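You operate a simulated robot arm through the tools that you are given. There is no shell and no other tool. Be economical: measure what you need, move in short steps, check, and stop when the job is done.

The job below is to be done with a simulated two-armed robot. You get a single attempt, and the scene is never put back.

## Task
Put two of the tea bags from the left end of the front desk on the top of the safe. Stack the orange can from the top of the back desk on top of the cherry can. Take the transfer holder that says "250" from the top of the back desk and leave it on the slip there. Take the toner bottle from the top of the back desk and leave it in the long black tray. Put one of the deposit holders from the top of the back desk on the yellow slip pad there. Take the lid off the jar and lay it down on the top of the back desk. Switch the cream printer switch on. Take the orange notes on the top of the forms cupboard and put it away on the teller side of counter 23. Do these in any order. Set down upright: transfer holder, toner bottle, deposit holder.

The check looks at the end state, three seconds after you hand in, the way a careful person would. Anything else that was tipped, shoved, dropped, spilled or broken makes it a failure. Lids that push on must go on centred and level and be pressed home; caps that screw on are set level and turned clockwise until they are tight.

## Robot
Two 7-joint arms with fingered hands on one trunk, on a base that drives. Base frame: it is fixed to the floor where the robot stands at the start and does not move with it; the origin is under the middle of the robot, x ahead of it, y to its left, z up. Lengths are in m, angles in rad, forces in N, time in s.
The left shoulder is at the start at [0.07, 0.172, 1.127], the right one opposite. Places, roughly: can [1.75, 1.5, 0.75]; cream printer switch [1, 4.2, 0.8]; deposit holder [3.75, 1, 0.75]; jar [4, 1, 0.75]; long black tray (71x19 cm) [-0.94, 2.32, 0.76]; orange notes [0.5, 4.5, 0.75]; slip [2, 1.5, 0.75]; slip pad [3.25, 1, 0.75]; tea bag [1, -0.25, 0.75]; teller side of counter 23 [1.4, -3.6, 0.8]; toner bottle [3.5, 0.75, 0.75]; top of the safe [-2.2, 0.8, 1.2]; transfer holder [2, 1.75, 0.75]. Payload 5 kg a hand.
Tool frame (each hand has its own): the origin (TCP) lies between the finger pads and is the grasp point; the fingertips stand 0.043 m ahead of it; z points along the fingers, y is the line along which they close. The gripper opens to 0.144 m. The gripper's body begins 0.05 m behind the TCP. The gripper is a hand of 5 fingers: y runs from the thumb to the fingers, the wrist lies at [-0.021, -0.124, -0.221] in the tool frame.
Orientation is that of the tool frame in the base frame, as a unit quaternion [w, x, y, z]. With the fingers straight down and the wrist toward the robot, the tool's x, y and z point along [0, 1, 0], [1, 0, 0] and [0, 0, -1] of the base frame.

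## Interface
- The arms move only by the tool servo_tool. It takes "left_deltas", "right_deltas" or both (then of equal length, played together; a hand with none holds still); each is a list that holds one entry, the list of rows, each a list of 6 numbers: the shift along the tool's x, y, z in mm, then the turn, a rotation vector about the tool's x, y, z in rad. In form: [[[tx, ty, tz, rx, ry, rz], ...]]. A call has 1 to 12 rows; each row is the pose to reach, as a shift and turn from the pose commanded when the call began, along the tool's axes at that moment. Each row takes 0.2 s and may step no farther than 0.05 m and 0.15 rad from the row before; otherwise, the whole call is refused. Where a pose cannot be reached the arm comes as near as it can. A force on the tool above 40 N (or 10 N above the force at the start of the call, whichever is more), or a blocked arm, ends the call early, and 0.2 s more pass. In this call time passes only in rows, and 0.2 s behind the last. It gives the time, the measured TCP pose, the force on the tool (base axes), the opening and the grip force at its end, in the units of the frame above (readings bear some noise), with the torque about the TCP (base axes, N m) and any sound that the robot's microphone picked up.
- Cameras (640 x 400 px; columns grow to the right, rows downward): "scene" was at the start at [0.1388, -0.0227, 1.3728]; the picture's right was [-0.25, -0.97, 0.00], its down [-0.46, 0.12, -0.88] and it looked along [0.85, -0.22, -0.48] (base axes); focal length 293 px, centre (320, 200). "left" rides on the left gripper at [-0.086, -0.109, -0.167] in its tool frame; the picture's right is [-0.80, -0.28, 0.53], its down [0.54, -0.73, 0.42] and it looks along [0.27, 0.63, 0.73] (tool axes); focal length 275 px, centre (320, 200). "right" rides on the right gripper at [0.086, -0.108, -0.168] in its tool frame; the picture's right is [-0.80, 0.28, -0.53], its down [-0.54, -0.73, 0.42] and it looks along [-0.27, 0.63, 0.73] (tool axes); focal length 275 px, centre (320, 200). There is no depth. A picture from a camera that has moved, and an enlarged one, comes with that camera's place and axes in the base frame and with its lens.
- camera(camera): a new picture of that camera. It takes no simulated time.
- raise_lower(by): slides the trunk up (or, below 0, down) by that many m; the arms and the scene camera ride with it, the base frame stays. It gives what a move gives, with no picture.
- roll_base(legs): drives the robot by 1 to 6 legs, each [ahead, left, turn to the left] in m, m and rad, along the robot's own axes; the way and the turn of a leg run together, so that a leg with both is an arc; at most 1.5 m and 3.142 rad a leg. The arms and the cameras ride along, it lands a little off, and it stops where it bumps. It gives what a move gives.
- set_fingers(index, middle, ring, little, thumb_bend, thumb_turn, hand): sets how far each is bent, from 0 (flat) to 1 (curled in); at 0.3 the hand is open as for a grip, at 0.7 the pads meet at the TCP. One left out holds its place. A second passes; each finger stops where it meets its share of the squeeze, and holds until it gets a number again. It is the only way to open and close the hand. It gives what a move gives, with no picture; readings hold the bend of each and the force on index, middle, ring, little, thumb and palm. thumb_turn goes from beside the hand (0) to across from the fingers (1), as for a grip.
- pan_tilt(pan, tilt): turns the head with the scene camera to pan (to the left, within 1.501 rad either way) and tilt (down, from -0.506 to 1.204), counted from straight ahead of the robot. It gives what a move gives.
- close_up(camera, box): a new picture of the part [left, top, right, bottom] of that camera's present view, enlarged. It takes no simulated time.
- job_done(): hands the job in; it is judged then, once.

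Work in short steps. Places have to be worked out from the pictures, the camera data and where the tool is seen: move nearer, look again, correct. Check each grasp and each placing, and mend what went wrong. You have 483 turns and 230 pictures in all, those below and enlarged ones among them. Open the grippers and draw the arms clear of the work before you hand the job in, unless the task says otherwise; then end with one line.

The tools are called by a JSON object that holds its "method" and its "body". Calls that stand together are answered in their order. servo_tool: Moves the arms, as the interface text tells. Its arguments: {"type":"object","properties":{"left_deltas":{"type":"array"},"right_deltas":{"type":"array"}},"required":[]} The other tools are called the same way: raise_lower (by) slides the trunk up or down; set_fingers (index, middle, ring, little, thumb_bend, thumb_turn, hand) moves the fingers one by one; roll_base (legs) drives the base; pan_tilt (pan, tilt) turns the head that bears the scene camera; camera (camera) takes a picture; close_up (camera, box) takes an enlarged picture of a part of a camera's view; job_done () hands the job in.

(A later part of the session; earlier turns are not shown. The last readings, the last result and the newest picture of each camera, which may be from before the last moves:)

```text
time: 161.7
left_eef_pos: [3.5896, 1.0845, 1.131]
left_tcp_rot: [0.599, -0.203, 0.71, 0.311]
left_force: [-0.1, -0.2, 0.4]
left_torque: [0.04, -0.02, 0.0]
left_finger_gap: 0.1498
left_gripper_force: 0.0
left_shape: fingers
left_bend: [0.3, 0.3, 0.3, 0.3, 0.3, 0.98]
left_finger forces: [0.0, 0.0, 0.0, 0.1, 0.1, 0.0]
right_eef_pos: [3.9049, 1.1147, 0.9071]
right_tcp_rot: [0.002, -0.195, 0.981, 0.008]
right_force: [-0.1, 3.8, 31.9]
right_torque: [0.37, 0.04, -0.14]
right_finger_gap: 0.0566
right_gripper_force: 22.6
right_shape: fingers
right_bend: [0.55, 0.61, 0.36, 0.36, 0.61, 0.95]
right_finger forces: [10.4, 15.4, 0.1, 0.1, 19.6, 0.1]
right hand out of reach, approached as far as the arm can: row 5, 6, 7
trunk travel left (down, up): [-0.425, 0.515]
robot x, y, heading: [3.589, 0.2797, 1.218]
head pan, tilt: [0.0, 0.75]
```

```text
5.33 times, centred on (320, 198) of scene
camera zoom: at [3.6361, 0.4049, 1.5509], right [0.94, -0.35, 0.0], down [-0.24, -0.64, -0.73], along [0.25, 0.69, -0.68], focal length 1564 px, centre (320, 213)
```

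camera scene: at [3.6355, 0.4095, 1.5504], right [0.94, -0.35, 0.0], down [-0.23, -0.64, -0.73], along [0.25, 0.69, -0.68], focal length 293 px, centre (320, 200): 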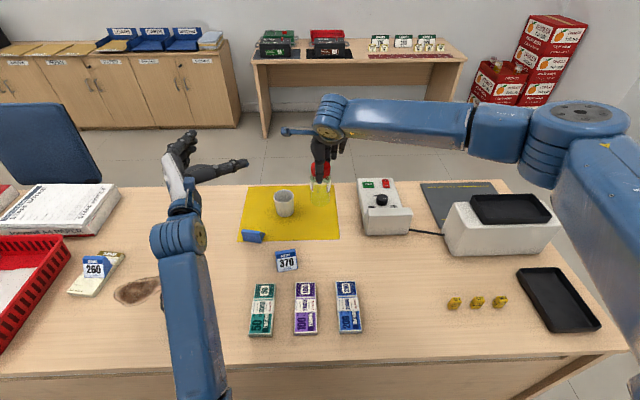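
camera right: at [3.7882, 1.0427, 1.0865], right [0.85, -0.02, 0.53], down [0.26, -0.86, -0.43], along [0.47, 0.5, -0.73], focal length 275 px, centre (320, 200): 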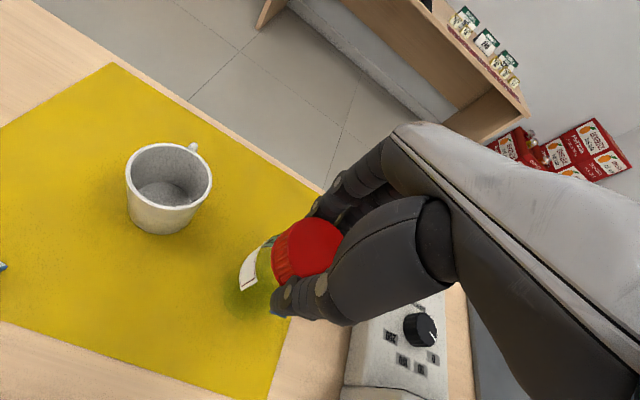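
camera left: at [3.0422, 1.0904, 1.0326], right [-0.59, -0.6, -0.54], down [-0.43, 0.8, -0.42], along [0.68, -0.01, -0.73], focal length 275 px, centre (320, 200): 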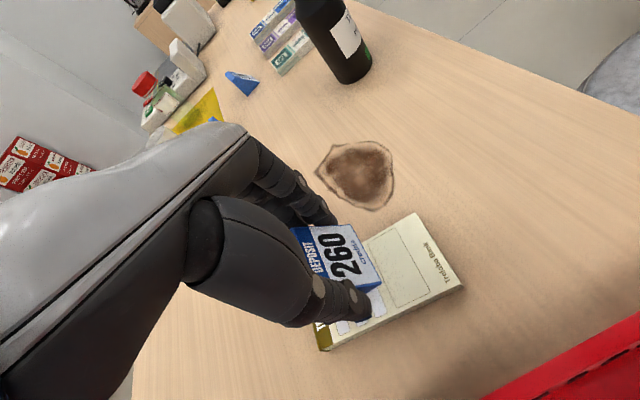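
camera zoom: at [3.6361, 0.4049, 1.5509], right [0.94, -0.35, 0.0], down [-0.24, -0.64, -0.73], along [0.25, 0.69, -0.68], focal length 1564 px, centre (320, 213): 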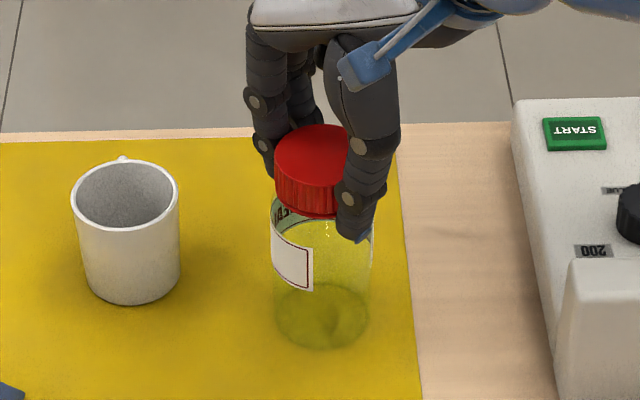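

The jar turns with the lid and my wrist is at its limit, so I need to hold the body. I'll swap roles: right hand holds the body from near-right, left hand takes the lid. First release the lid and lift the right hand; return the left hand toward vertical.

{"method": "servo_tool", "body": {"right_deltas": [[[0, 0, -4, 0, 0, 0]]]}}

{"method": "set_fingers", "body": {"hand": "right", "index": 0.4, "middle": 0.4, "thumb_bend": 0.4}}

{"method": "servo_tool", "body": {"left_deltas": [[[0, 0, 0, 0.14, 0, 0], [0, 0, 0, 0.28, 0, 0], [0, 0, 0, 0.42, 0, 0], [0, 0, 0, 0.56, 0, 0], [0, 0, 0, 0.7, 0, 0], [0, 0, 0, 0.84, 0, 0], [0, 0, 0, 0.98, 0, 0], [0, 0, 0, 1.12, 0, 0]]], "right_deltas": [[[0, 0, -15, 0, 0, 0], [0, 0, -40, 0, 0, 0], [0, 0, -80, 0, 0, 0], [0, 0, -120, 0, 0, 0], [0, 0, -160, 0, 0, 0.1], [0, 0, -200, 0, 0, 0.2], [0, 0, -230, 0, 0, 0.3], [0, 0, -230, 0, 0, 0.4]]]}}

{"method": "camera", "body": {"camera": "scene"}}

```text
time: 162.1
left_eef_pos: [3.5886, 1.086, 1.1287]
left_tcp_rot: [0.599, -0.203, 0.709, 0.312]
left_force: [0.1, -0.2, -0.4]
left_torque: [-0.01, -0.01, 0.02]
left_finger_gap: 0.1495
left_gripper_force: 0.1
left_shape: fingers
left_bend: [0.3, 0.3, 0.3, 0.3, 0.3, 0.98]
left_finger forces: [0.0, 0.1, 0.0, 0.0, 0.0, 0.0]
right_eef_pos: [3.9033, 1.1136, 0.9062]
right_tcp_rot: [0.001, -0.196, 0.981, 0.004]
right_force: [-0.7, 5.5, 19.3]
right_torque: [0.49, 0.11, -0.1]
right_finger_gap: 0.0563
right_gripper_force: 21.2
right_shape: fingers
right_bend: [0.55, 0.61, 0.36, 0.36, 0.61, 0.95]
right_finger forces: [10.7, 13.8, 0.0, 0.1, 17.8, 0.0]
trunk travel left (down, up): [-0.425, 0.515]
robot x, y, heading: [3.5924, 0.2857, 1.221]
head pan, tilt: [0.0, 0.75]
```

```text
time: 163.1
left_eef_pos: [3.5892, 1.0868, 1.1276]
left_tcp_rot: [0.598, -0.203, 0.71, 0.31]
left_force: [-0.3, -0.4, -0.3]
left_torque: [-0.01, 0.0, 0.0]
left_finger_gap: 0.1496
left_gripper_force: 0.1
left_shape: fingers
left_bend: [0.3, 0.3, 0.3, 0.3, 0.3, 0.98]
left_finger forces: [0.0, 0.1, 0.0, 0.1, 0.0, 0.1]
right_eef_pos: [3.9058, 1.1141, 0.906]
right_tcp_rot: [0.0, -0.197, 0.98, 0.006]
right_force: [-0.5, 0.0, -0.3]
right_torque: [0.04, 0.01, 0.01]
right_finger_gap: 0.1139
right_gripper_force: 0.0
right_shape: fingers
right_bend: [0.4, 0.4, 0.36, 0.36, 0.4, 0.97]
right_finger forces: [0.0, 0.0, 0.0, 0.0, 0.1, 0.1]
trunk travel left (down, up): [-0.425, 0.515]
robot x, y, heading: [3.5912, 0.2809, 1.217]
head pan, tilt: [0.0, 0.75]
```

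```text
time: 164.8
left_eef_pos: [3.5918, 1.0884, 1.1256]
left_tcp_rot: [0.616, 0.146, 0.766, -0.115]
left_force: [-0.2, 0.2, -1.2]
left_torque: [-0.01, -0.04, -0.02]
left_finger_gap: 0.1496
left_gripper_force: 0.0
left_shape: fingers
left_bend: [0.3, 0.3, 0.3, 0.3, 0.3, 0.98]
left_finger forces: [0.0, 0.0, 0.0, 0.0, 0.0, 0.1]
right_eef_pos: [3.9059, 1.1137, 1.1357]
right_tcp_rot: [0.0, 0.004, 1.0, 0.005]
right_force: [-0.3, 0.3, -0.6]
right_torque: [0.0, 0.0, 0.0]
right_finger_gap: 0.114
right_gripper_force: 0.1
right_shape: fingers
right_bend: [0.4, 0.4, 0.36, 0.36, 0.4, 0.97]
right_finger forces: [0.0, 0.0, 0.0, 0.0, 0.0, 0.0]
trunk travel left (down, up): [-0.425, 0.515]
robot x, y, heading: [3.5917, 0.284, 1.214]
head pan, tilt: [0.0, 0.75]
```

```text
136 pictures are left
camera scene: at [3.6378, 0.41, 1.5503], right [0.94, -0.35, 0.0], down [-0.24, -0.64, -0.73], along [0.25, 0.69, -0.68], focal length 293 px, centre (320, 200)
```

scene: 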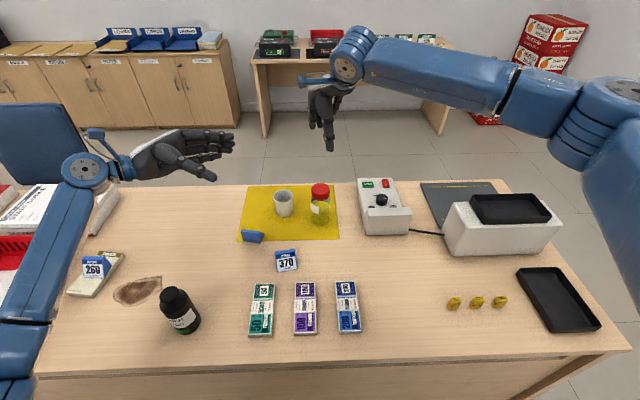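

Left continues back to vertical; right moves aside to the right.

{"method": "servo_tool", "body": {"left_deltas": [[[0, 0, 0, 0, 0.14, 0], [0, 0, 0, 0, 0.28, 0], [0, 0, 0, 0, 0.42, 0], [0, 0, 0, 0, 0.56, 0], [0, 0, 0, 0, 0.7, 0], [0, 0, 0, 0, 0.84, 0], [0, 0, 0, 0, 0.98, 0], [0, 0, 0, 0, 1.12, 0], [0, 0, 0, 0, 1.25, 0], [0, 0, 0, 0, 1.353, 0]]], "right_deltas": [[[-25, -10, 0, 0, 0, 0.05], [-50, -20, 0, 0, 0, 0.1], [-75, -30, 0, 0, 0, 0.15], [-100, -40, 0, 0, 0, 0.2], [-125, -50, 0, 0, 0, 0.25], [-150, -60, 0, 0, 0, 0.3], [-175, -70, 0, 0, 0, 0.356], [-200, -90, 0, 0, 0, 0.356], [-220, -110, 0, 0, 0, 0.356], [-220, -130, 0, 0, 0, 0.356]]]}}

{"method": "servo_tool", "body": {"right_deltas": [[[0, 0, 0, 0, 0.142, 0], [0, 0, 0, 0, 0.285, 0], [0, 0, 0, 0, 0.428, 0], [0, 0, 0, 0, 0.571, 0], [0, 0, 0, 0, 0.714, 0], [0, 0, 0, 0, 0.857, 0], [0, 0, 0, 0, 1.0, 0], [0, 0, 0, 0, 1.142, 0], [0, 0, 0, 0, 1.285, 0], [0, 0, 0, 0, 1.428, 0], [0, 0, 0, 0, 1.571, 0]]]}}

{"method": "servo_tool", "body": {"right_deltas": [[[0, 0, 0, -0.14, 0, 0], [0, 0, 0, -0.28, 0, 0], [0, 0, 0, -0.42, 0, 0], [0, 0, 0, -0.56, 0, 0], [0, 0, 0, -0.67, 0, 0], [0, 0, 0, -0.785, 0, 0]]]}}

{"method": "camera", "body": {"camera": "scene"}}

```text
time: 167.1
left_eef_pos: [3.5909, 1.0867, 1.1287]
left_tcp_rot: [0.0, 0.184, 0.983, 0.004]
left_force: [0.3, 0.1, -0.3]
left_torque: [0.0, -0.02, 0.02]
left_finger_gap: 0.1496
left_gripper_force: 0.2
left_shape: fingers
left_bend: [0.3, 0.3, 0.3, 0.3, 0.3, 0.98]
left_finger forces: [0.1, 0.0, 0.1, 0.0, 0.1, 0.1]
right_eef_pos: [4.1261, 0.9834, 1.1341]
right_tcp_rot: [-0.002, 0.179, 0.984, 0.005]
right_force: [-0.5, -1.0, 0.2]
right_torque: [-0.01, -0.04, -0.01]
right_finger_gap: 0.1142
right_gripper_force: 0.0
right_shape: fingers
right_bend: [0.4, 0.4, 0.36, 0.36, 0.4, 0.97]
right_finger forces: [0.1, 0.1, 0.1, 0.0, 0.0, 0.1]
trunk travel left (down, up): [-0.425, 0.515]
robot x, y, heading: [3.5889, 0.2843, 1.214]
head pan, tilt: [0.0, 0.75]
```

```text
time: 169.4
left_eef_pos: [3.5914, 1.0868, 1.1282]
left_tcp_rot: [0.002, 0.185, 0.983, 0.001]
left_force: [0.4, 0.4, -0.5]
left_torque: [0.0, 0.0, -0.03]
left_finger_gap: 0.1492
left_gripper_force: 0.0
left_shape: fingers
left_bend: [0.3, 0.3, 0.3, 0.3, 0.3, 0.98]
left_finger forces: [0.0, 0.1, 0.0, 0.1, 0.0, 0.0]
right_eef_pos: [4.1252, 0.9819, 1.1355]
right_tcp_rot: [0.697, -0.124, -0.694, -0.132]
right_force: [0.2, -0.6, -0.3]
right_torque: [-0.01, -0.08, 0.0]
right_finger_gap: 0.114
right_gripper_force: 0.1
right_shape: fingers
right_bend: [0.4, 0.4, 0.36, 0.36, 0.4, 0.97]
right_finger forces: [0.0, 0.0, 0.0, 0.2, 0.1, 0.1]
trunk travel left (down, up): [-0.425, 0.515]
robot x, y, heading: [3.5913, 0.2785, 1.215]
head pan, tilt: [0.0, 0.75]
```

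```text
time: 170.8
left_eef_pos: [3.5899, 1.0879, 1.1264]
left_tcp_rot: [0.003, 0.186, 0.983, 0.001]
left_force: [-1.2, 1.3, -0.1]
left_torque: [-0.04, -0.14, -0.04]
left_finger_gap: 0.1497
left_gripper_force: 0.0
left_shape: fingers
left_bend: [0.3, 0.3, 0.3, 0.3, 0.3, 0.98]
left_finger forces: [0.1, 0.0, 0.0, 0.1, 0.0, 0.0]
right_eef_pos: [4.1232, 0.9828, 1.1333]
right_tcp_rot: [0.594, -0.382, -0.593, -0.386]
right_force: [-0.1, 0.7, 0.4]
right_torque: [0.01, 0.06, 0.02]
right_finger_gap: 0.1142
right_gripper_force: 0.1
right_shape: fingers
right_bend: [0.4, 0.4, 0.36, 0.36, 0.4, 0.98]
right_finger forces: [0.1, 0.0, 0.1, 0.1, 0.0, 0.0]
right hand out of reach, approached as far as the arm can: row 3
trunk travel left (down, up): [-0.425, 0.515]
robot x, y, heading: [3.5905, 0.283, 1.214]
head pan, tilt: [0.0, 0.75]
```

```text
135 pictures are left
camera scene: at [3.6343, 0.411, 1.5502], right [0.94, -0.35, 0.0], down [-0.23, -0.64, -0.73], along [0.26, 0.68, -0.68], focal length 293 px, centre (320, 200)
```

scene: 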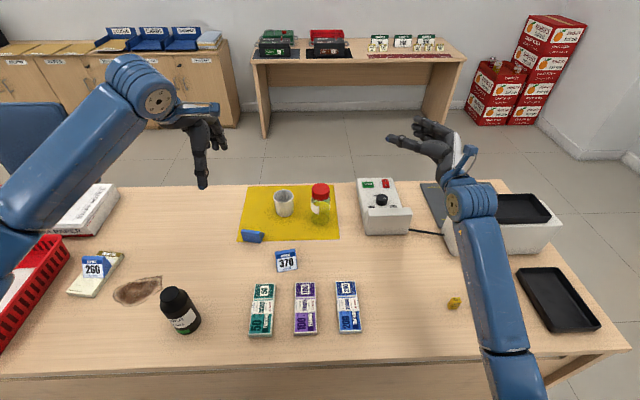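

Right hand took the side pose well. I turn it a bit more forward and pitch it 0.4 rad down, opening fully.

{"method": "set_fingers", "body": {"hand": "right", "index": 0.3, "middle": 0.3, "ring": 0.3, "little": 0.3, "thumb_bend": 0.3}}

{"method": "servo_tool", "body": {"right_deltas": [[[0, 0, 0, -0.1, 0, 0], [0, 0, 0, -0.19, 0, 0]]]}}

{"method": "servo_tool", "body": {"right_deltas": [[[0, 0, 0, 0, -0.13, 0], [0, 0, 0, 0, -0.26, 0], [0, 0, 0, 0, -0.4, 0]]]}}

```text
time: 171.8
left_eef_pos: [3.5905, 1.0873, 1.1281]
left_tcp_rot: [0.0, 0.184, 0.983, 0.003]
left_force: [0.0, -0.6, 0.0]
left_torque: [0.0, 0.02, 0.01]
left_finger_gap: 0.1495
left_gripper_force: 0.0
left_shape: fingers
left_bend: [0.3, 0.3, 0.3, 0.3, 0.3, 0.98]
left_finger forces: [0.0, 0.0, 0.0, 0.0, 0.1, 0.0]
right_eef_pos: [4.1246, 0.9805, 1.1358]
right_tcp_rot: [0.596, -0.381, -0.592, -0.387]
right_force: [-0.4, -0.1, -0.4]
right_torque: [0.01, -0.02, -0.02]
right_finger_gap: 0.1491
right_gripper_force: 0.1
right_shape: fingers
right_bend: [0.3, 0.3, 0.3, 0.3, 0.3, 0.98]
right_finger forces: [0.1, 0.0, 0.0, 0.0, 0.1, 0.0]
trunk travel left (down, up): [-0.425, 0.515]
robot x, y, heading: [3.5889, 0.283, 1.217]
head pan, tilt: [0.0, 0.75]
```

```text
time: 172.7
left_eef_pos: [3.5872, 1.087, 1.1286]
left_tcp_rot: [0.001, 0.184, 0.983, 0.002]
left_force: [0.0, -0.1, 0.2]
left_torque: [0.02, 0.02, -0.05]
left_finger_gap: 0.1495
left_gripper_force: 0.0
left_shape: fingers
left_bend: [0.3, 0.3, 0.3, 0.3, 0.3, 0.98]
left_finger forces: [0.0, 0.0, 0.0, 0.1, 0.0, 0.1]
right_eef_pos: [4.1949, 0.9549, 1.1449]
right_tcp_rot: [-0.486, 0.429, 0.595, 0.475]
right_force: [-0.3, 0.9, -0.2]
right_torque: [-0.03, 0.01, -0.01]
right_finger_gap: 0.1494
right_gripper_force: 0.1
right_shape: fingers
right_bend: [0.3, 0.3, 0.3, 0.3, 0.3, 0.98]
right_finger forces: [0.0, 0.0, 0.0, 0.1, 0.1, 0.0]
trunk travel left (down, up): [-0.425, 0.515]
robot x, y, heading: [3.5958, 0.2836, 1.225]
head pan, tilt: [0.0, 0.75]
stopped in row 2 (right hand): the arm was blocked; the commanded pose is now the measured one
```

```text
time: 173.2
left_eef_pos: [3.5907, 1.0872, 1.1287]
left_tcp_rot: [0.0, 0.184, 0.983, 0.002]
left_force: [0.9, 0.4, -0.4]
left_torque: [0.0, 0.0, -0.02]
left_finger_gap: 0.1494
left_gripper_force: 0.0
left_shape: fingers
left_bend: [0.3, 0.3, 0.3, 0.3, 0.3, 0.98]
left_finger forces: [0.0, 0.0, 0.0, 0.0, 0.1, 0.0]
right_eef_pos: [4.2785, 0.9105, 1.1544]
right_tcp_rot: [-0.376, 0.456, 0.651, 0.477]
right_force: [-0.2, 0.3, -0.7]
right_torque: [0.03, 0.02, 0.03]
right_finger_gap: 0.1494
right_gripper_force: 0.0
right_shape: fingers
right_bend: [0.3, 0.3, 0.3, 0.3, 0.3, 0.98]
right_finger forces: [0.0, 0.1, 0.0, 0.0, 0.1, 0.0]
right hand out of reach, approached as far as the arm can: row 1, 2
trunk travel left (down, up): [-0.425, 0.515]
robot x, y, heading: [3.5908, 0.2774, 1.214]
head pan, tilt: [0.0, 0.75]
stopped in row 2 (right hand): the arm was blocked; the commanded pose is now the measured one
```

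Limit again. New plan: left hand lifts the jar by its lid into free air, right hand side-grips the body there, left unscrews. First bring the right hand to a relaxed side pose and the left above the jar with its fingers pointing right.

{"method": "servo_tool", "body": {"right_deltas": [[[3, -39, -16, 0.123, 0.061, 0.028], [6, -78, -33, 0.247, 0.122, 0.057], [9, -118, -49, 0.37, 0.183, 0.085], [11, -157, -65, 0.493, 0.243, 0.114], [14, -196, -81, 0.617, 0.304, 0.142], [17, -235, -98, 0.74, 0.365, 0.171]]]}}

{"method": "servo_tool", "body": {"left_deltas": [[[-28, 14, 0, 0, 0, 0.14], [-56, 28, 0, 0, 0, 0.28], [-85, 42, 0, 0, 0, 0.42], [-113, 56, 0, 0, 0, 0.56], [-141, 70, 0, 0, 0, 0.7], [-170, 84, 0, 0, 0, 0.84], [-198, 98, 0, 0, 0, 0.98], [-226, 112, 0, 0, 0, 1.12], [-255, 126, 0, 0, 0, 1.26], [-283, 139, 0, 0, 0, 1.4], [-283, 139, 40, 0, 0, 1.5], [-283, 139, 80, 0, 0, 1.5]]]}}

{"method": "camera", "body": {"camera": "scene"}}

{"method": "camera", "body": {"camera": "left"}}

```text
time: 174.6
left_eef_pos: [3.59, 1.0864, 1.1291]
left_tcp_rot: [0.001, 0.183, 0.983, 0.003]
left_force: [0.2, -0.4, 0.4]
left_torque: [0.02, -0.01, -0.02]
left_finger_gap: 0.1495
left_gripper_force: 0.1
left_shape: fingers
left_bend: [0.3, 0.3, 0.3, 0.3, 0.3, 0.98]
left_finger forces: [0.0, 0.0, 0.1, 0.0, 0.0, 0.0]
right_eef_pos: [4.053, 0.79, 1.1299]
right_tcp_rot: [0.663, -0.25, -0.659, -0.251]
right_force: [-0.1, -0.6, 0.0]
right_torque: [-0.01, 0.0, -0.01]
right_finger_gap: 0.1498
right_gripper_force: 0.0
right_shape: fingers
right_bend: [0.3, 0.3, 0.3, 0.3, 0.3, 0.98]
right_finger forces: [0.0, 0.0, 0.1, 0.0, 0.0, 0.0]
trunk travel left (down, up): [-0.425, 0.515]
robot x, y, heading: [3.5912, 0.2832, 1.219]
head pan, tilt: [0.0, 0.75]
```

```text
time: 177.2
left_eef_pos: [3.9055, 1.1144, 1.0491]
left_tcp_rot: [-0.001, 0.805, 0.593, 0.001]
left_force: [0.8, 1.1, 0.8]
left_torque: [0.0, 0.02, 0.01]
left_finger_gap: 0.1493
left_gripper_force: 0.1
left_shape: fingers
left_bend: [0.3, 0.3, 0.3, 0.3, 0.3, 0.98]
left_finger forces: [0.1, 0.0, 0.1, 0.1, 0.1, 0.1]
right_eef_pos: [4.0534, 0.7907, 1.1311]
right_tcp_rot: [0.663, -0.251, -0.66, -0.25]
right_force: [0.7, 0.1, -0.1]
right_torque: [0.01, 0.0, 0.01]
right_finger_gap: 0.1496
right_gripper_force: 0.0
right_shape: fingers
right_bend: [0.3, 0.3, 0.3, 0.3, 0.3, 0.98]
right_finger forces: [0.0, 0.1, 0.0, 0.0, 0.1, 0.0]
trunk travel left (down, up): [-0.425, 0.515]
robot x, y, heading: [3.5888, 0.2836, 1.214]
head pan, tilt: [0.0, 0.75]
```

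```text
134 pictures are left
camera scene: at [3.6383, 0.4091, 1.5505], right [0.94, -0.35, 0.0], down [-0.24, -0.64, -0.73], along [0.25, 0.69, -0.68], focal length 293 px, centre (320, 200)
```

scene: 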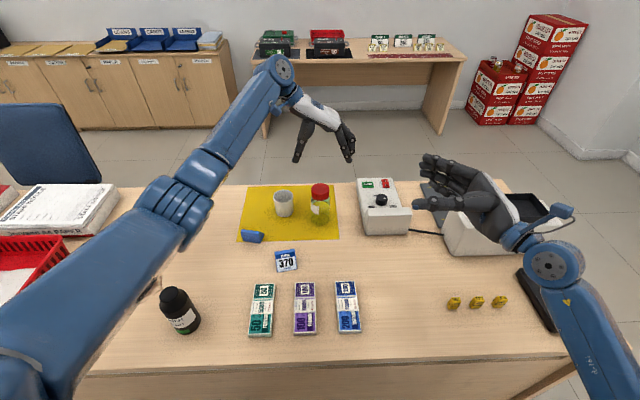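

```text
133 pictures are left
camera left: at [3.7768, 1.0641, 1.2169], right [-0.51, -0.67, -0.54], down [-0.53, 0.74, -0.42], along [0.68, 0.07, -0.73], focal length 275 px, centre (320, 200)
```

left: 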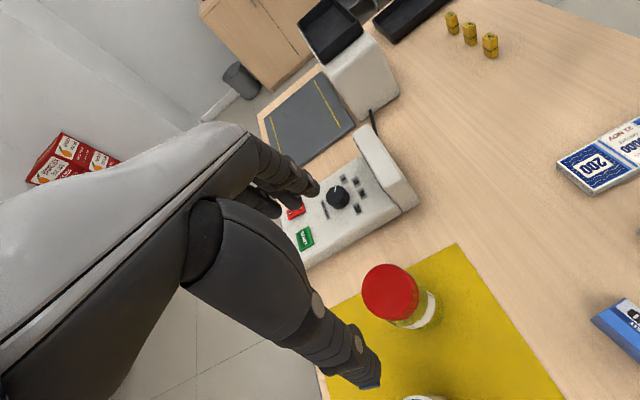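

Left hand is above the lid; I apply a small correction and descend to z 0.912.

{"method": "servo_tool", "body": {"left_deltas": [[[-4, -5, 30, 0, 0, 0], [-4, -5, 60, 0, 0, 0], [-4, -5, 90, 0, 0, 0], [-4, -5, 115, 0, 0, 0], [-4, -5, 137, 0, 0, 0]]]}}

{"method": "camera", "body": {"camera": "left"}}

```text
time: 178.4
left_eef_pos: [3.8992, 1.1128, 0.912]
left_tcp_rot: [-0.001, 0.805, 0.593, 0.002]
left_force: [0.1, 0.8, -0.2]
left_torque: [-0.01, 0.01, 0.02]
left_finger_gap: 0.1495
left_gripper_force: 0.0
left_shape: fingers
left_bend: [0.3, 0.3, 0.3, 0.3, 0.3, 0.98]
left_finger forces: [0.0, 0.0, 0.1, 0.0, 0.0, 0.0]
right_eef_pos: [4.054, 0.7904, 1.1293]
right_tcp_rot: [0.662, -0.251, -0.66, -0.251]
right_force: [-0.9, -0.8, 0.5]
right_torque: [0.01, -0.01, 0.01]
right_finger_gap: 0.1497
right_gripper_force: 0.1
right_shape: fingers
right_bend: [0.3, 0.3, 0.3, 0.3, 0.3, 0.98]
right_finger forces: [0.0, 0.0, 0.0, 0.1, 0.0, 0.1]
trunk travel left (down, up): [-0.425, 0.515]
robot x, y, heading: [3.5913, 0.2787, 1.216]
head pan, tilt: [0.0, 0.75]
```

```text
132 pictures are left
camera left: at [3.771, 1.0627, 1.0798], right [-0.51, -0.67, -0.54], down [-0.53, 0.73, -0.42], along [0.68, 0.07, -0.73], focal length 275 px, centre (320, 200)
```

left: 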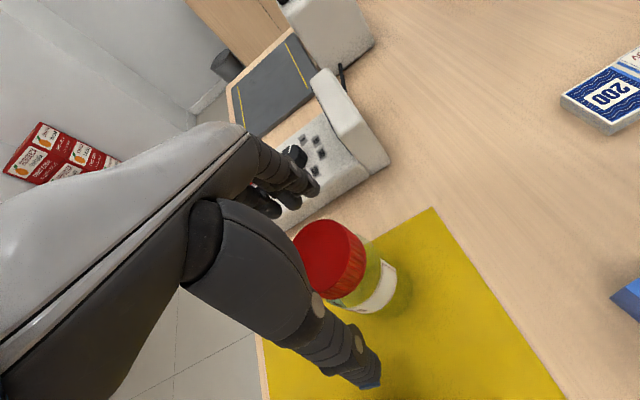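

Aligned. Grip the lid, press and twist CCW once as a quick test (this hand has a larger range).

{"method": "set_fingers", "body": {"hand": "left", "index": 0.7, "middle": 0.7, "ring": 0.7, "thumb_bend": 0.7}}

{"method": "close_up", "body": {"camera": "left", "box": [250, 180, 450, 340]}}

{"method": "servo_tool", "body": {"left_deltas": [[[0, 0, 3, 0, 0, 0], [0, 0, 6, 0, 0, 0], [0, 0, 6, 0, 0, -0.12], [0, 0, 6, 0, 0, -0.24], [0, 0, 6, 0, 0, -0.36], [0, 0, 6, 0, 0, -0.48], [0, 0, 6, 0, 0, -0.6]]]}}

{"method": "close_up", "body": {"camera": "left", "box": [250, 180, 450, 340]}}

```text
time: 179.4
left_eef_pos: [3.9001, 1.1137, 0.9113]
left_tcp_rot: [-0.002, 0.805, 0.593, 0.002]
left_force: [0.2, 0.7, -0.6]
left_torque: [0.07, 0.07, 0.01]
left_finger_gap: 0.0593
left_gripper_force: 17.5
left_shape: fingers
left_bend: [0.56, 0.6, 0.7, 0.3, 0.58, 0.96]
left_finger forces: [9.9, 6.6, 0.0, 0.0, 18.3, 0.1]
right_eef_pos: [4.0549, 0.7911, 1.1305]
right_tcp_rot: [0.663, -0.25, -0.66, -0.25]
right_force: [1.1, 0.2, 0.2]
right_torque: [-0.01, 0.03, 0.01]
right_finger_gap: 0.1497
right_gripper_force: 0.1
right_shape: fingers
right_bend: [0.3, 0.3, 0.3, 0.3, 0.3, 0.98]
right_finger forces: [0.0, 0.1, 0.1, 0.0, 0.0, 0.0]
trunk travel left (down, up): [-0.425, 0.515]
robot x, y, heading: [3.5918, 0.2859, 1.22]
head pan, tilt: [0.0, 0.75]
```

```text
2.50 times, centred on (350, 260) of left
camera zoom: at [3.7704, 1.0627, 1.0798], right [-0.51, -0.67, -0.54], down [-0.53, 0.73, -0.42], along [0.68, 0.07, -0.73], focal length 688 px, centre (245, 50)
```

zoom: 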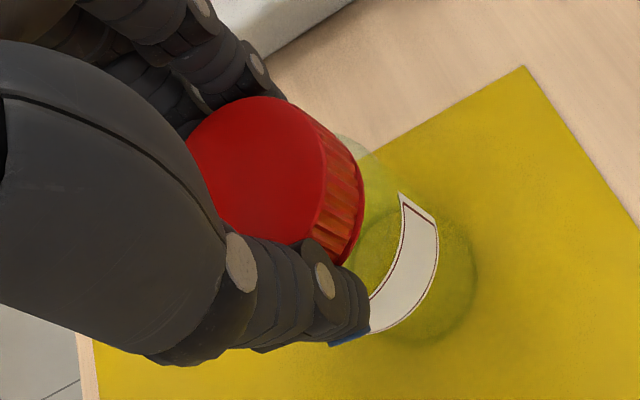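

```text
time: 181.0
left_eef_pos: [3.8986, 1.1119, 0.9082]
left_tcp_rot: [-0.001, 0.593, 0.805, 0.003]
left_force: [1.1, -0.5, 21.1]
left_torque: [-0.05, 0.0, -0.22]
left_finger_gap: 0.0585
left_gripper_force: 18.9
left_shape: fingers
left_bend: [0.56, 0.6, 0.7, 0.3, 0.58, 0.97]
left_finger forces: [9.2, 9.8, 0.0, 0.0, 18.1, 0.0]
right_eef_pos: [4.0539, 0.7884, 1.131]
right_tcp_rot: [0.663, -0.25, -0.66, -0.251]
right_force: [0.5, 0.5, -0.1]
right_torque: [0.02, 0.02, -0.04]
right_finger_gap: 0.1495
right_gripper_force: 0.0
right_shape: fingers
right_bend: [0.3, 0.3, 0.3, 0.3, 0.3, 0.98]
right_finger forces: [0.0, 0.1, 0.0, 0.1, 0.0, 0.1]
trunk travel left (down, up): [-0.425, 0.515]
robot x, y, heading: [3.5909, 0.2813, 1.223]
head pan, tilt: [0.0, 0.75]
```

```text
2.50 times, centred on (350, 260) of left
camera zoom: at [3.8211, 0.9959, 1.0758], right [-0.03, -0.84, -0.54], down [-0.85, 0.31, -0.42], along [0.52, 0.45, -0.73], focal length 688 px, centre (245, 50)
```

zoom: 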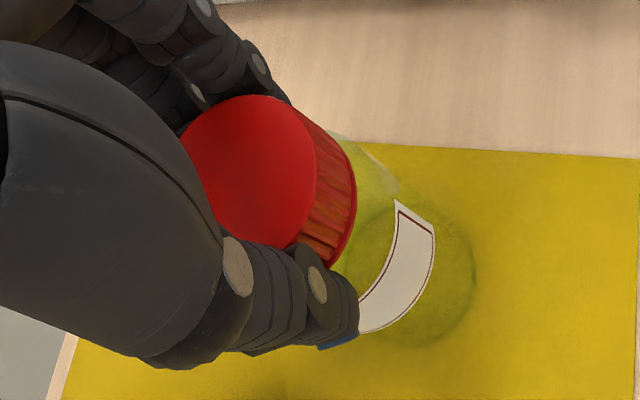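

Jar still co-rotates (0.22 Nm at 21 N). One more try with about 37 N press.

{"method": "servo_tool", "body": {"left_deltas": [[[0, 0, 4, 0, 0, 0], [0, 0, 7, 0, 0, 0], [0, 0, 7, 0, 0, -0.12], [0, 0, 7, 0, 0, -0.24], [0, 0, 7, 0, 0, -0.36], [0, 0, 7, 0, 0, -0.48]]]}}

{"method": "close_up", "body": {"camera": "left", "box": [250, 180, 450, 340]}}

```text
time: 182.4
left_eef_pos: [3.8998, 1.1111, 0.9033]
left_tcp_rot: [0.001, 0.384, 0.923, 0.005]
left_force: [7.9, 0.8, 33.0]
left_torque: [0.61, -0.9, -0.28]
left_finger_gap: 0.0557
left_gripper_force: 23.7
left_shape: fingers
left_bend: [0.55, 0.59, 0.7, 0.3, 0.6, 0.97]
left_finger forces: [17.9, 13.3, 0.0, 0.1, 16.6, 0.0]
right_eef_pos: [4.0553, 0.787, 1.132]
right_tcp_rot: [0.663, -0.25, -0.659, -0.253]
right_force: [0.2, 0.4, -0.1]
right_torque: [0.02, -0.01, -0.01]
right_finger_gap: 0.1496
right_gripper_force: 0.1
right_shape: fingers
right_bend: [0.3, 0.3, 0.3, 0.3, 0.3, 0.98]
right_finger forces: [0.0, 0.0, 0.1, 0.0, 0.0, 0.0]
trunk travel left (down, up): [-0.425, 0.515]
robot x, y, heading: [3.5915, 0.2796, 1.213]
head pan, tilt: [0.0, 0.75]
```

```text
2.50 times, centred on (350, 260) of left
camera zoom: at [3.8836, 0.9721, 1.0704], right [0.36, -0.76, -0.54], down [-0.9, -0.12, -0.43], along [0.26, 0.64, -0.72], focal length 688 px, centre (245, 50)
```

zoom: 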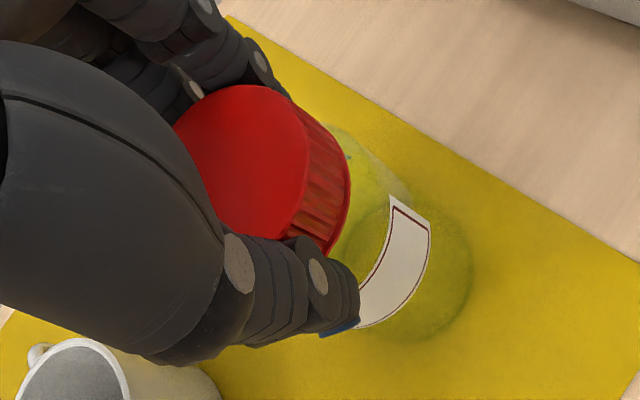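

Still co-rotating, so I do the two-handed way in the air: ease the press, lift the jar straight up and turn the hand back clockwise.

{"method": "servo_tool", "body": {"left_deltas": [[[0, 0, -10, 0, 0, 0], [0, 0, -40, 0, 0, 0], [0, 0, -80, 0, 0, 0.12], [0, 0, -120, 0, 0, 0.24], [0, 0, -160, 0, 0, 0.36], [0, 0, -200, 0, 0, 0.48], [0, 0, -240, 0, 0, 0.6], [0, 0, -280, 0, 0, 0.72], [0, 0, -310, 0, 0, 0.84], [0, 0, -325, 0, 0, 0.96], [0, 0, -329, 0, 0, 1.08]]]}}

{"method": "camera", "body": {"camera": "scene"}}

```text
time: 184.8
left_eef_pos: [3.8979, 1.1107, 1.2281]
left_tcp_rot: [-0.001, 0.806, 0.592, 0.001]
left_force: [0.1, 0.5, -3.0]
left_torque: [0.0, -0.01, -0.01]
left_finger_gap: 0.0548
left_gripper_force: 14.8
left_shape: fingers
left_bend: [0.56, 0.6, 0.7, 0.3, 0.6, 0.96]
left_finger forces: [7.4, 7.4, 0.1, 0.0, 14.5, 0.1]
right_eef_pos: [4.0543, 0.7912, 1.1305]
right_tcp_rot: [0.663, -0.25, -0.66, -0.251]
right_force: [-0.2, -0.4, -0.1]
right_torque: [0.01, -0.03, 0.04]
right_finger_gap: 0.1495
right_gripper_force: 0.1
right_shape: fingers
right_bend: [0.3, 0.3, 0.3, 0.3, 0.3, 0.98]
right_finger forces: [0.0, 0.1, 0.0, 0.0, 0.1, 0.1]
trunk travel left (down, up): [-0.425, 0.515]
robot x, y, heading: [3.594, 0.2824, 1.218]
head pan, tilt: [0.0, 0.75]
```

```text
128 pictures are left
camera scene: at [3.6386, 0.4083, 1.5504], right [0.94, -0.35, 0.0], down [-0.24, -0.64, -0.73], along [0.25, 0.69, -0.68], focal length 293 px, centre (320, 200)
```

scene: 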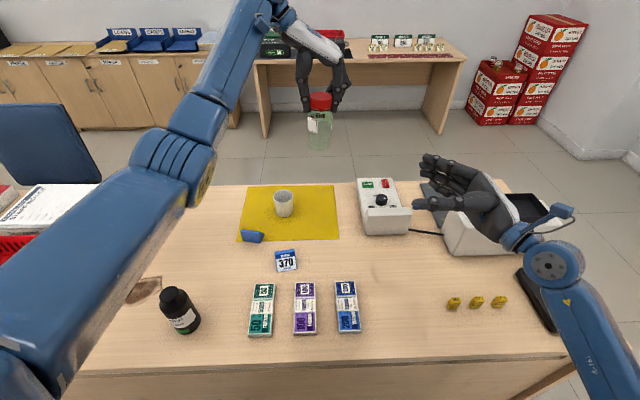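

Bring the jar to the hand-over point ahead of the right hand.

{"method": "servo_tool", "body": {"left_deltas": [[[-38, 18, 0, 0, 0, 0], [-76, 36, 0, 0, 0, 0], [-114, 54, 0, 0, 0, 0], [-152, 72, 0, 0, 0, 0], [-190, 90, 0, 0, 0, 0]]]}}

{"method": "camera", "body": {"camera": "scene"}}

{"method": "camera", "body": {"camera": "right"}}

```text
time: 186.0
left_eef_pos: [3.9286, 0.9014, 1.2276]
left_tcp_rot: [-0.002, 0.805, 0.593, 0.002]
left_force: [-0.7, 0.2, -2.6]
left_torque: [0.05, 0.01, 0.03]
left_finger_gap: 0.0546
left_gripper_force: 14.1
left_shape: fingers
left_bend: [0.56, 0.6, 0.7, 0.3, 0.6, 0.96]
left_finger forces: [7.5, 7.4, 0.0, 0.0, 14.3, 0.0]
right_eef_pos: [4.0536, 0.7907, 1.1296]
right_tcp_rot: [0.663, -0.251, -0.659, -0.251]
right_force: [-0.1, 0.1, -0.1]
right_torque: [-0.01, -0.01, -0.01]
right_finger_gap: 0.1494
right_gripper_force: 0.1
right_shape: fingers
right_bend: [0.3, 0.3, 0.3, 0.3, 0.3, 0.98]
right_finger forces: [0.0, 0.0, 0.1, 0.0, 0.1, 0.0]
trunk travel left (down, up): [-0.425, 0.515]
robot x, y, heading: [3.591, 0.282, 1.217]
head pan, tilt: [0.0, 0.75]
```

```text
127 pictures are left
camera scene: at [3.6382, 0.4071, 1.5506], right [0.94, -0.35, 0.0], down [-0.24, -0.64, -0.73], along [0.25, 0.69, -0.68], focal length 293 px, centre (320, 200)
```

scene: 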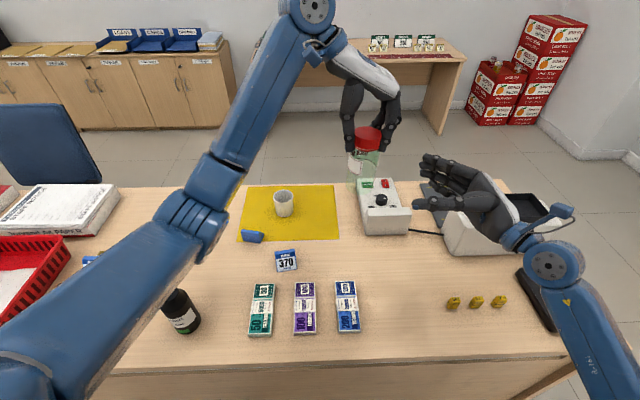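

```text
126 pictures are left
camera right: at [4.109, 0.5981, 1.2165], right [0.58, -0.14, -0.8], down [-0.8, -0.26, -0.54], along [-0.13, 0.95, -0.26], focal length 275 px, centre (320, 200)
```

right: 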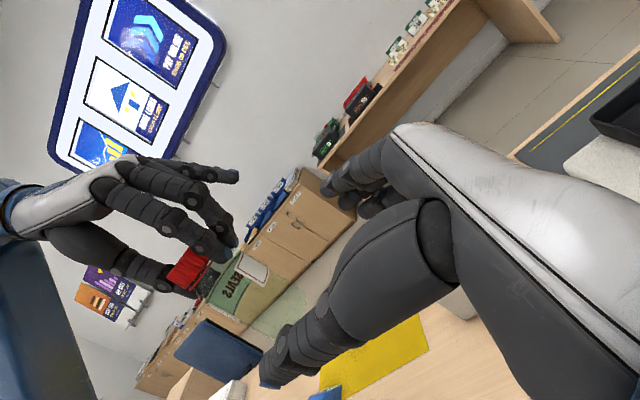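

The jar body hangs right in front of the open right hand. Approach 150 mm along its fingers.

{"method": "servo_tool", "body": {"right_deltas": [[[0, -2, 35, 0, 0, 0], [0, -4, 70, 0, 0, 0], [0, -4, 105, 0, 0, 0], [0, -4, 135, 0, 0, 0], [0, -4, 158, 0, 0, 0]]]}}

{"method": "camera", "body": {"camera": "right"}}

{"method": "close_up", "body": {"camera": "scene", "box": [300, 60, 500, 220]}}

```text
time: 187.2
left_eef_pos: [3.929, 0.9039, 1.2272]
left_tcp_rot: [-0.001, 0.805, 0.593, 0.002]
left_force: [-0.5, -0.4, -2.6]
left_torque: [0.01, 0.0, 0.01]
left_finger_gap: 0.0545
left_gripper_force: 15.0
left_shape: fingers
left_bend: [0.56, 0.6, 0.7, 0.3, 0.6, 0.96]
left_finger forces: [7.4, 7.5, 0.0, 0.1, 14.4, 0.1]
right_eef_pos: [3.9318, 0.892, 1.1301]
right_tcp_rot: [0.663, -0.251, -0.66, -0.25]
right_force: [0.2, 0.6, -0.2]
right_torque: [-0.02, 0.01, 0.01]
right_finger_gap: 0.1497
right_gripper_force: 0.1
right_shape: fingers
right_bend: [0.3, 0.3, 0.3, 0.3, 0.3, 0.98]
right_finger forces: [0.0, 0.0, 0.0, 0.0, 0.0, 0.0]
trunk travel left (down, up): [-0.425, 0.515]
robot x, y, heading: [3.59, 0.2832, 1.213]
head pan, tilt: [0.0, 0.75]
```

```text
125 pictures are left
camera right: at [3.9865, 0.7008, 1.2162], right [0.59, -0.14, -0.8], down [-0.8, -0.26, -0.54], along [-0.13, 0.95, -0.27], focal length 275 px, centre (320, 200)
```

right: 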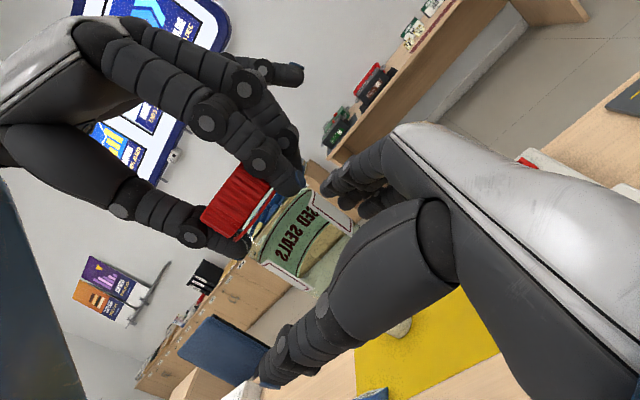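

```text
2.50 times, centred on (400, 140) of scene
camera zoom: at [3.6374, 0.409, 1.5505], right [0.94, -0.35, 0.0], down [-0.24, -0.64, -0.73], along [0.25, 0.69, -0.68], focal length 733 px, centre (120, 350)
```

zoom: 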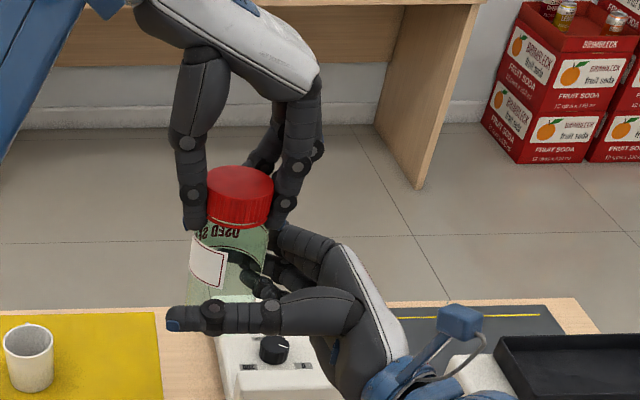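

The jar body is inside the right hand. Close it.

{"method": "set_fingers", "body": {"hand": "right", "index": 0.7, "middle": 0.7, "ring": 0.7, "little": 0.7, "thumb_bend": 0.7}}

{"method": "camera", "body": {"camera": "right"}}

```text
time: 188.2
left_eef_pos: [3.9287, 0.903, 1.2272]
left_tcp_rot: [-0.001, 0.805, 0.594, 0.003]
left_force: [-1.0, 2.0, 7.3]
left_torque: [-0.03, 0.3, -0.06]
left_finger_gap: 0.0539
left_gripper_force: 16.2
left_shape: fingers
left_bend: [0.56, 0.61, 0.7, 0.3, 0.6, 0.96]
left_finger forces: [8.1, 7.8, 0.0, 0.0, 16.9, 0.0]
right_eef_pos: [3.9309, 0.8919, 1.1282]
right_tcp_rot: [0.663, -0.251, -0.66, -0.25]
right_force: [1.1, -1.7, -7.7]
right_torque: [0.1, -0.31, 0.05]
right_finger_gap: 0.0586
right_gripper_force: 29.1
right_shape: fingers
right_bend: [0.57, 0.64, 0.63, 0.68, 0.58, 0.95]
right_finger forces: [10.7, 6.6, 7.2, 4.2, 29.2, 0.1]
trunk travel left (down, up): [-0.425, 0.515]
robot x, y, heading: [3.5957, 0.2849, 1.221]
head pan, tilt: [0.0, 0.75]
```

```text
123 pictures are left
camera right: at [3.9871, 0.7005, 1.2155], right [0.59, -0.14, -0.8], down [-0.8, -0.26, -0.54], along [-0.13, 0.95, -0.27], focal length 275 px, centre (320, 200)
```

right: 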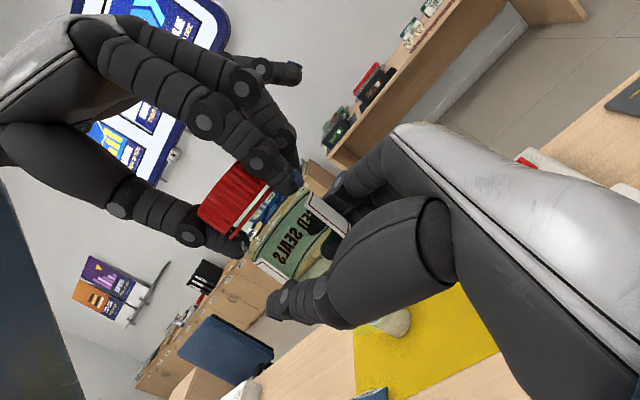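

Body held with 29 N. Now twist the lid counter-clockwise with the left hand 0.75 rad.

{"method": "servo_tool", "body": {"left_deltas": [[[0, 0, 0, 0, 0, -0.12], [0, 0, 0, 0, 0, -0.24], [0, 0, 0, 0, 0, -0.36], [0, 0, 0, 0, 0, -0.48], [0, 0, 0, 0, 0, -0.6], [0, 0, 0, 0, 0, -0.75]]]}}

{"method": "camera", "body": {"camera": "right"}}

```text
time: 189.6
left_eef_pos: [3.9291, 0.9044, 1.2268]
left_tcp_rot: [0.0, 0.531, 0.847, 0.003]
left_force: [-0.1, 5.6, 11.8]
left_torque: [0.2, 0.13, -0.86]
left_finger_gap: 0.0568
left_gripper_force: 20.8
left_shape: fingers
left_bend: [0.57, 0.6, 0.7, 0.3, 0.59, 1.0]
left_finger forces: [12.3, 6.8, 0.0, 0.1, 22.3, 0.1]
right_eef_pos: [3.9332, 0.8927, 1.13]
right_tcp_rot: [0.663, -0.252, -0.66, -0.25]
right_force: [0.7, -5.8, -11.4]
right_torque: [0.24, -0.11, 0.87]
right_finger_gap: 0.0583
right_gripper_force: 31.8
right_shape: fingers
right_bend: [0.56, 0.65, 0.64, 0.68, 0.6, 0.95]
right_finger forces: [12.3, 7.4, 8.6, 5.0, 31.2, 0.0]
trunk travel left (down, up): [-0.425, 0.515]
robot x, y, heading: [3.5897, 0.2811, 1.22]
head pan, tilt: [0.0, 0.75]
```

```text
122 pictures are left
camera right: at [3.9873, 0.6998, 1.2162], right [0.58, -0.14, -0.8], down [-0.8, -0.26, -0.54], along [-0.13, 0.95, -0.27], focal length 275 px, centre (320, 200)
```

right: 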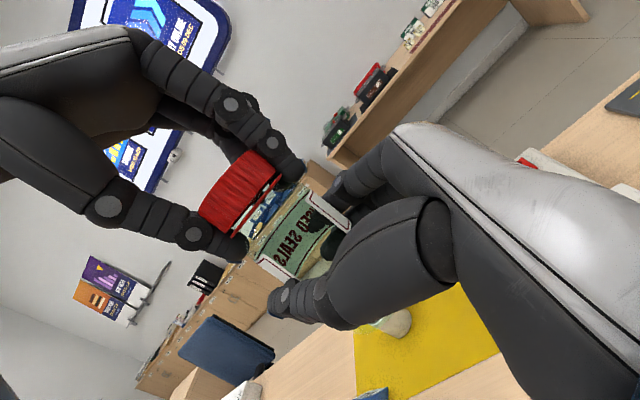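

Torque reached 0.86 Nm; label stayed. Check a gentle upward pull now.

{"method": "servo_tool", "body": {"left_deltas": [[[0, 0, -3, 0, 0, 0], [0, 0, -6, 0, 0, 0], [0, 0, -9, 0, 0, 0], [0, 0, -12, 0, 0, 0], [0, 0, -15, 0, 0, 0]]]}}

{"method": "camera", "body": {"camera": "right"}}

```text
time: 190.8
left_eef_pos: [3.9289, 0.9032, 1.2403]
left_tcp_rot: [-0.001, 0.531, 0.847, 0.0]
left_force: [-8.0, 5.9, -24.9]
left_torque: [-0.16, 0.76, -0.31]
left_finger_gap: 0.0559
left_gripper_force: 18.4
left_shape: fingers
left_bend: [0.57, 0.61, 0.7, 0.3, 0.59, 1.0]
left_finger forces: [10.4, 11.2, 0.0, 0.1, 15.4, 0.0]
right_eef_pos: [3.9334, 0.892, 1.1326]
right_tcp_rot: [0.663, -0.25, -0.659, -0.253]
right_force: [7.1, -4.7, 21.8]
right_torque: [0.95, 0.15, 0.2]
right_finger_gap: 0.0575
right_gripper_force: 27.3
right_shape: fingers
right_bend: [0.56, 0.64, 0.64, 0.7, 0.61, 0.94]
right_finger forces: [9.7, 7.1, 9.3, 0.8, 28.0, 0.1]
trunk travel left (down, up): [-0.425, 0.515]
robot x, y, heading: [3.5928, 0.2835, 1.223]
head pan, tilt: [0.0, 0.75]
```

```text
121 pictures are left
camera right: at [3.9878, 0.6997, 1.2174], right [0.58, -0.14, -0.8], down [-0.8, -0.26, -0.54], along [-0.13, 0.96, -0.26], focal length 275 px, centre (320, 200)
```

right: 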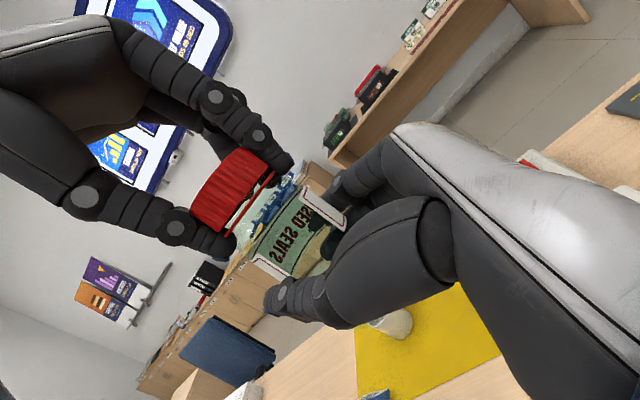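

Lid still attached under 25 N pull. Ease the pull and twist further CCW by 0.9 rad.

{"method": "servo_tool", "body": {"left_deltas": [[[0, 0, 5, 0, 0, 0], [0, 0, 10, 0, 0, 0], [0, 0, 10, 0, 0, -0.13], [0, 0, 10, 0, 0, -0.26], [0, 0, 10, 0, 0, -0.39], [0, 0, 10, 0, 0, -0.52], [0, 0, 10, 0, 0, -0.65], [0, 0, 10, 0, 0, -0.78], [0, 0, 10, 0, 0, -0.9]]]}}

{"method": "camera", "body": {"camera": "right"}}

```text
time: 192.8
left_eef_pos: [3.9297, 0.9032, 1.2317]
left_tcp_rot: [0.0, 0.11, 0.994, 0.004]
left_force: [-12.3, 1.0, 8.9]
left_torque: [-0.28, 0.77, -0.5]
left_finger_gap: 0.0581
left_gripper_force: 19.5
left_shape: fingers
left_bend: [0.57, 0.61, 0.7, 0.3, 0.59, 1.0]
left_finger forces: [10.5, 5.2, 0.0, 0.1, 23.9, 0.0]
right_eef_pos: [3.934, 0.8918, 1.1296]
right_tcp_rot: [0.663, -0.251, -0.659, -0.251]
right_force: [11.8, -2.0, -12.6]
right_torque: [0.36, 0.42, 0.32]
right_finger_gap: 0.0568
right_gripper_force: 33.1
right_shape: fingers
right_bend: [0.55, 0.64, 0.63, 0.69, 0.62, 0.95]
right_finger forces: [15.2, 8.0, 12.0, 2.7, 28.4, 0.0]
trunk travel left (down, up): [-0.425, 0.515]
robot x, y, heading: [3.588, 0.2823, 1.217]
head pan, tilt: [0.0, 0.75]
```

```text
120 pictures are left
camera right: at [3.9879, 0.7, 1.2155], right [0.58, -0.14, -0.8], down [-0.8, -0.26, -0.54], along [-0.13, 0.95, -0.27], focal length 275 px, centre (320, 200)
```

right: 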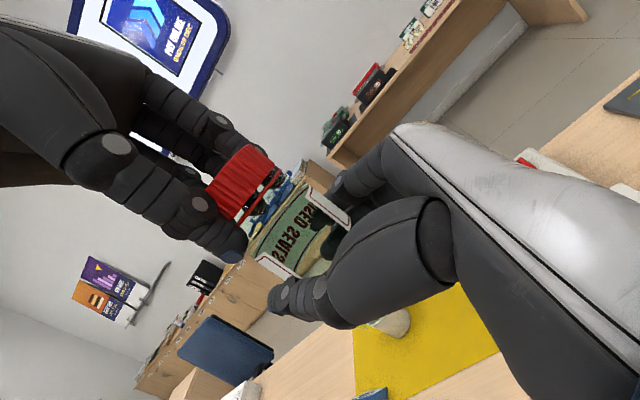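

Zoom to see the lid-neck gap.

{"method": "close_up", "body": {"camera": "right", "box": [190, 130, 370, 290]}}

```text
2.50 times, centred on (280, 210) of right
camera zoom: at [3.9879, 0.7, 1.2155], right [0.58, -0.14, -0.8], down [-0.8, -0.26, -0.54], along [-0.13, 0.95, -0.27], focal length 688 px, centre (420, 175)
```

zoom: 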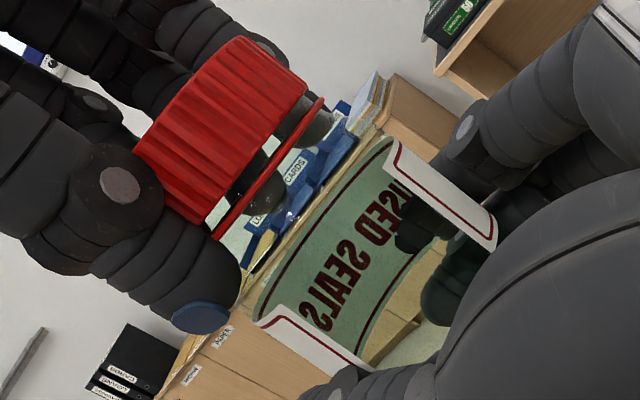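

A clear gap is opening: the lid is coming off. Now pull up 40 mm.

{"method": "servo_tool", "body": {"left_deltas": [[[0, 0, -5, 0, 0, 0], [0, 0, -12, 0, 0, 0], [0, 0, -20, 0, 0, 0], [0, 0, -30, 0, 0, 0], [0, 0, -45, 0, 0, 0]]]}}

{"method": "camera", "body": {"camera": "right"}}

```text
time: 194.0
left_eef_pos: [3.9293, 0.9019, 1.2775]
left_tcp_rot: [0.002, 0.112, 0.994, 0.003]
left_force: [-0.8, 0.1, -0.6]
left_torque: [0.02, -0.04, 0.0]
left_finger_gap: 0.0216
left_gripper_force: 0.1
left_shape: fingers
left_bend: [0.63, 0.65, 0.7, 0.3, 0.69, 0.97]
left_finger forces: [0.0, 0.1, 0.0, 0.0, 0.1, 0.0]
right_eef_pos: [3.9318, 0.8915, 1.1275]
right_tcp_rot: [0.662, -0.252, -0.661, -0.249]
right_force: [-0.1, -0.3, -3.0]
right_torque: [-0.03, -0.04, 0.01]
right_finger_gap: 0.0566
right_gripper_force: 30.8
right_shape: fingers
right_bend: [0.55, 0.65, 0.64, 0.7, 0.61, 0.94]
right_finger forces: [13.8, 7.0, 8.2, 1.7, 30.0, 0.0]
trunk travel left (down, up): [-0.425, 0.515]
robot x, y, heading: [3.5952, 0.2825, 1.218]
head pan, tilt: [0.0, 0.75]
```

```text
118 pictures are left
camera right: at [3.9866, 0.7003, 1.2146], right [0.59, -0.14, -0.8], down [-0.8, -0.27, -0.54], along [-0.14, 0.95, -0.27], focal length 275 px, centre (320, 200)
```

right: 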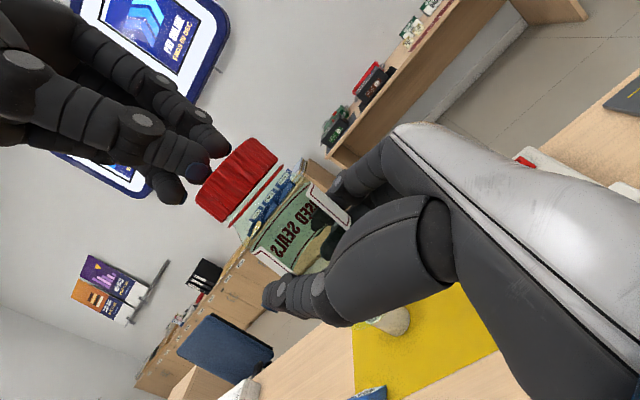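

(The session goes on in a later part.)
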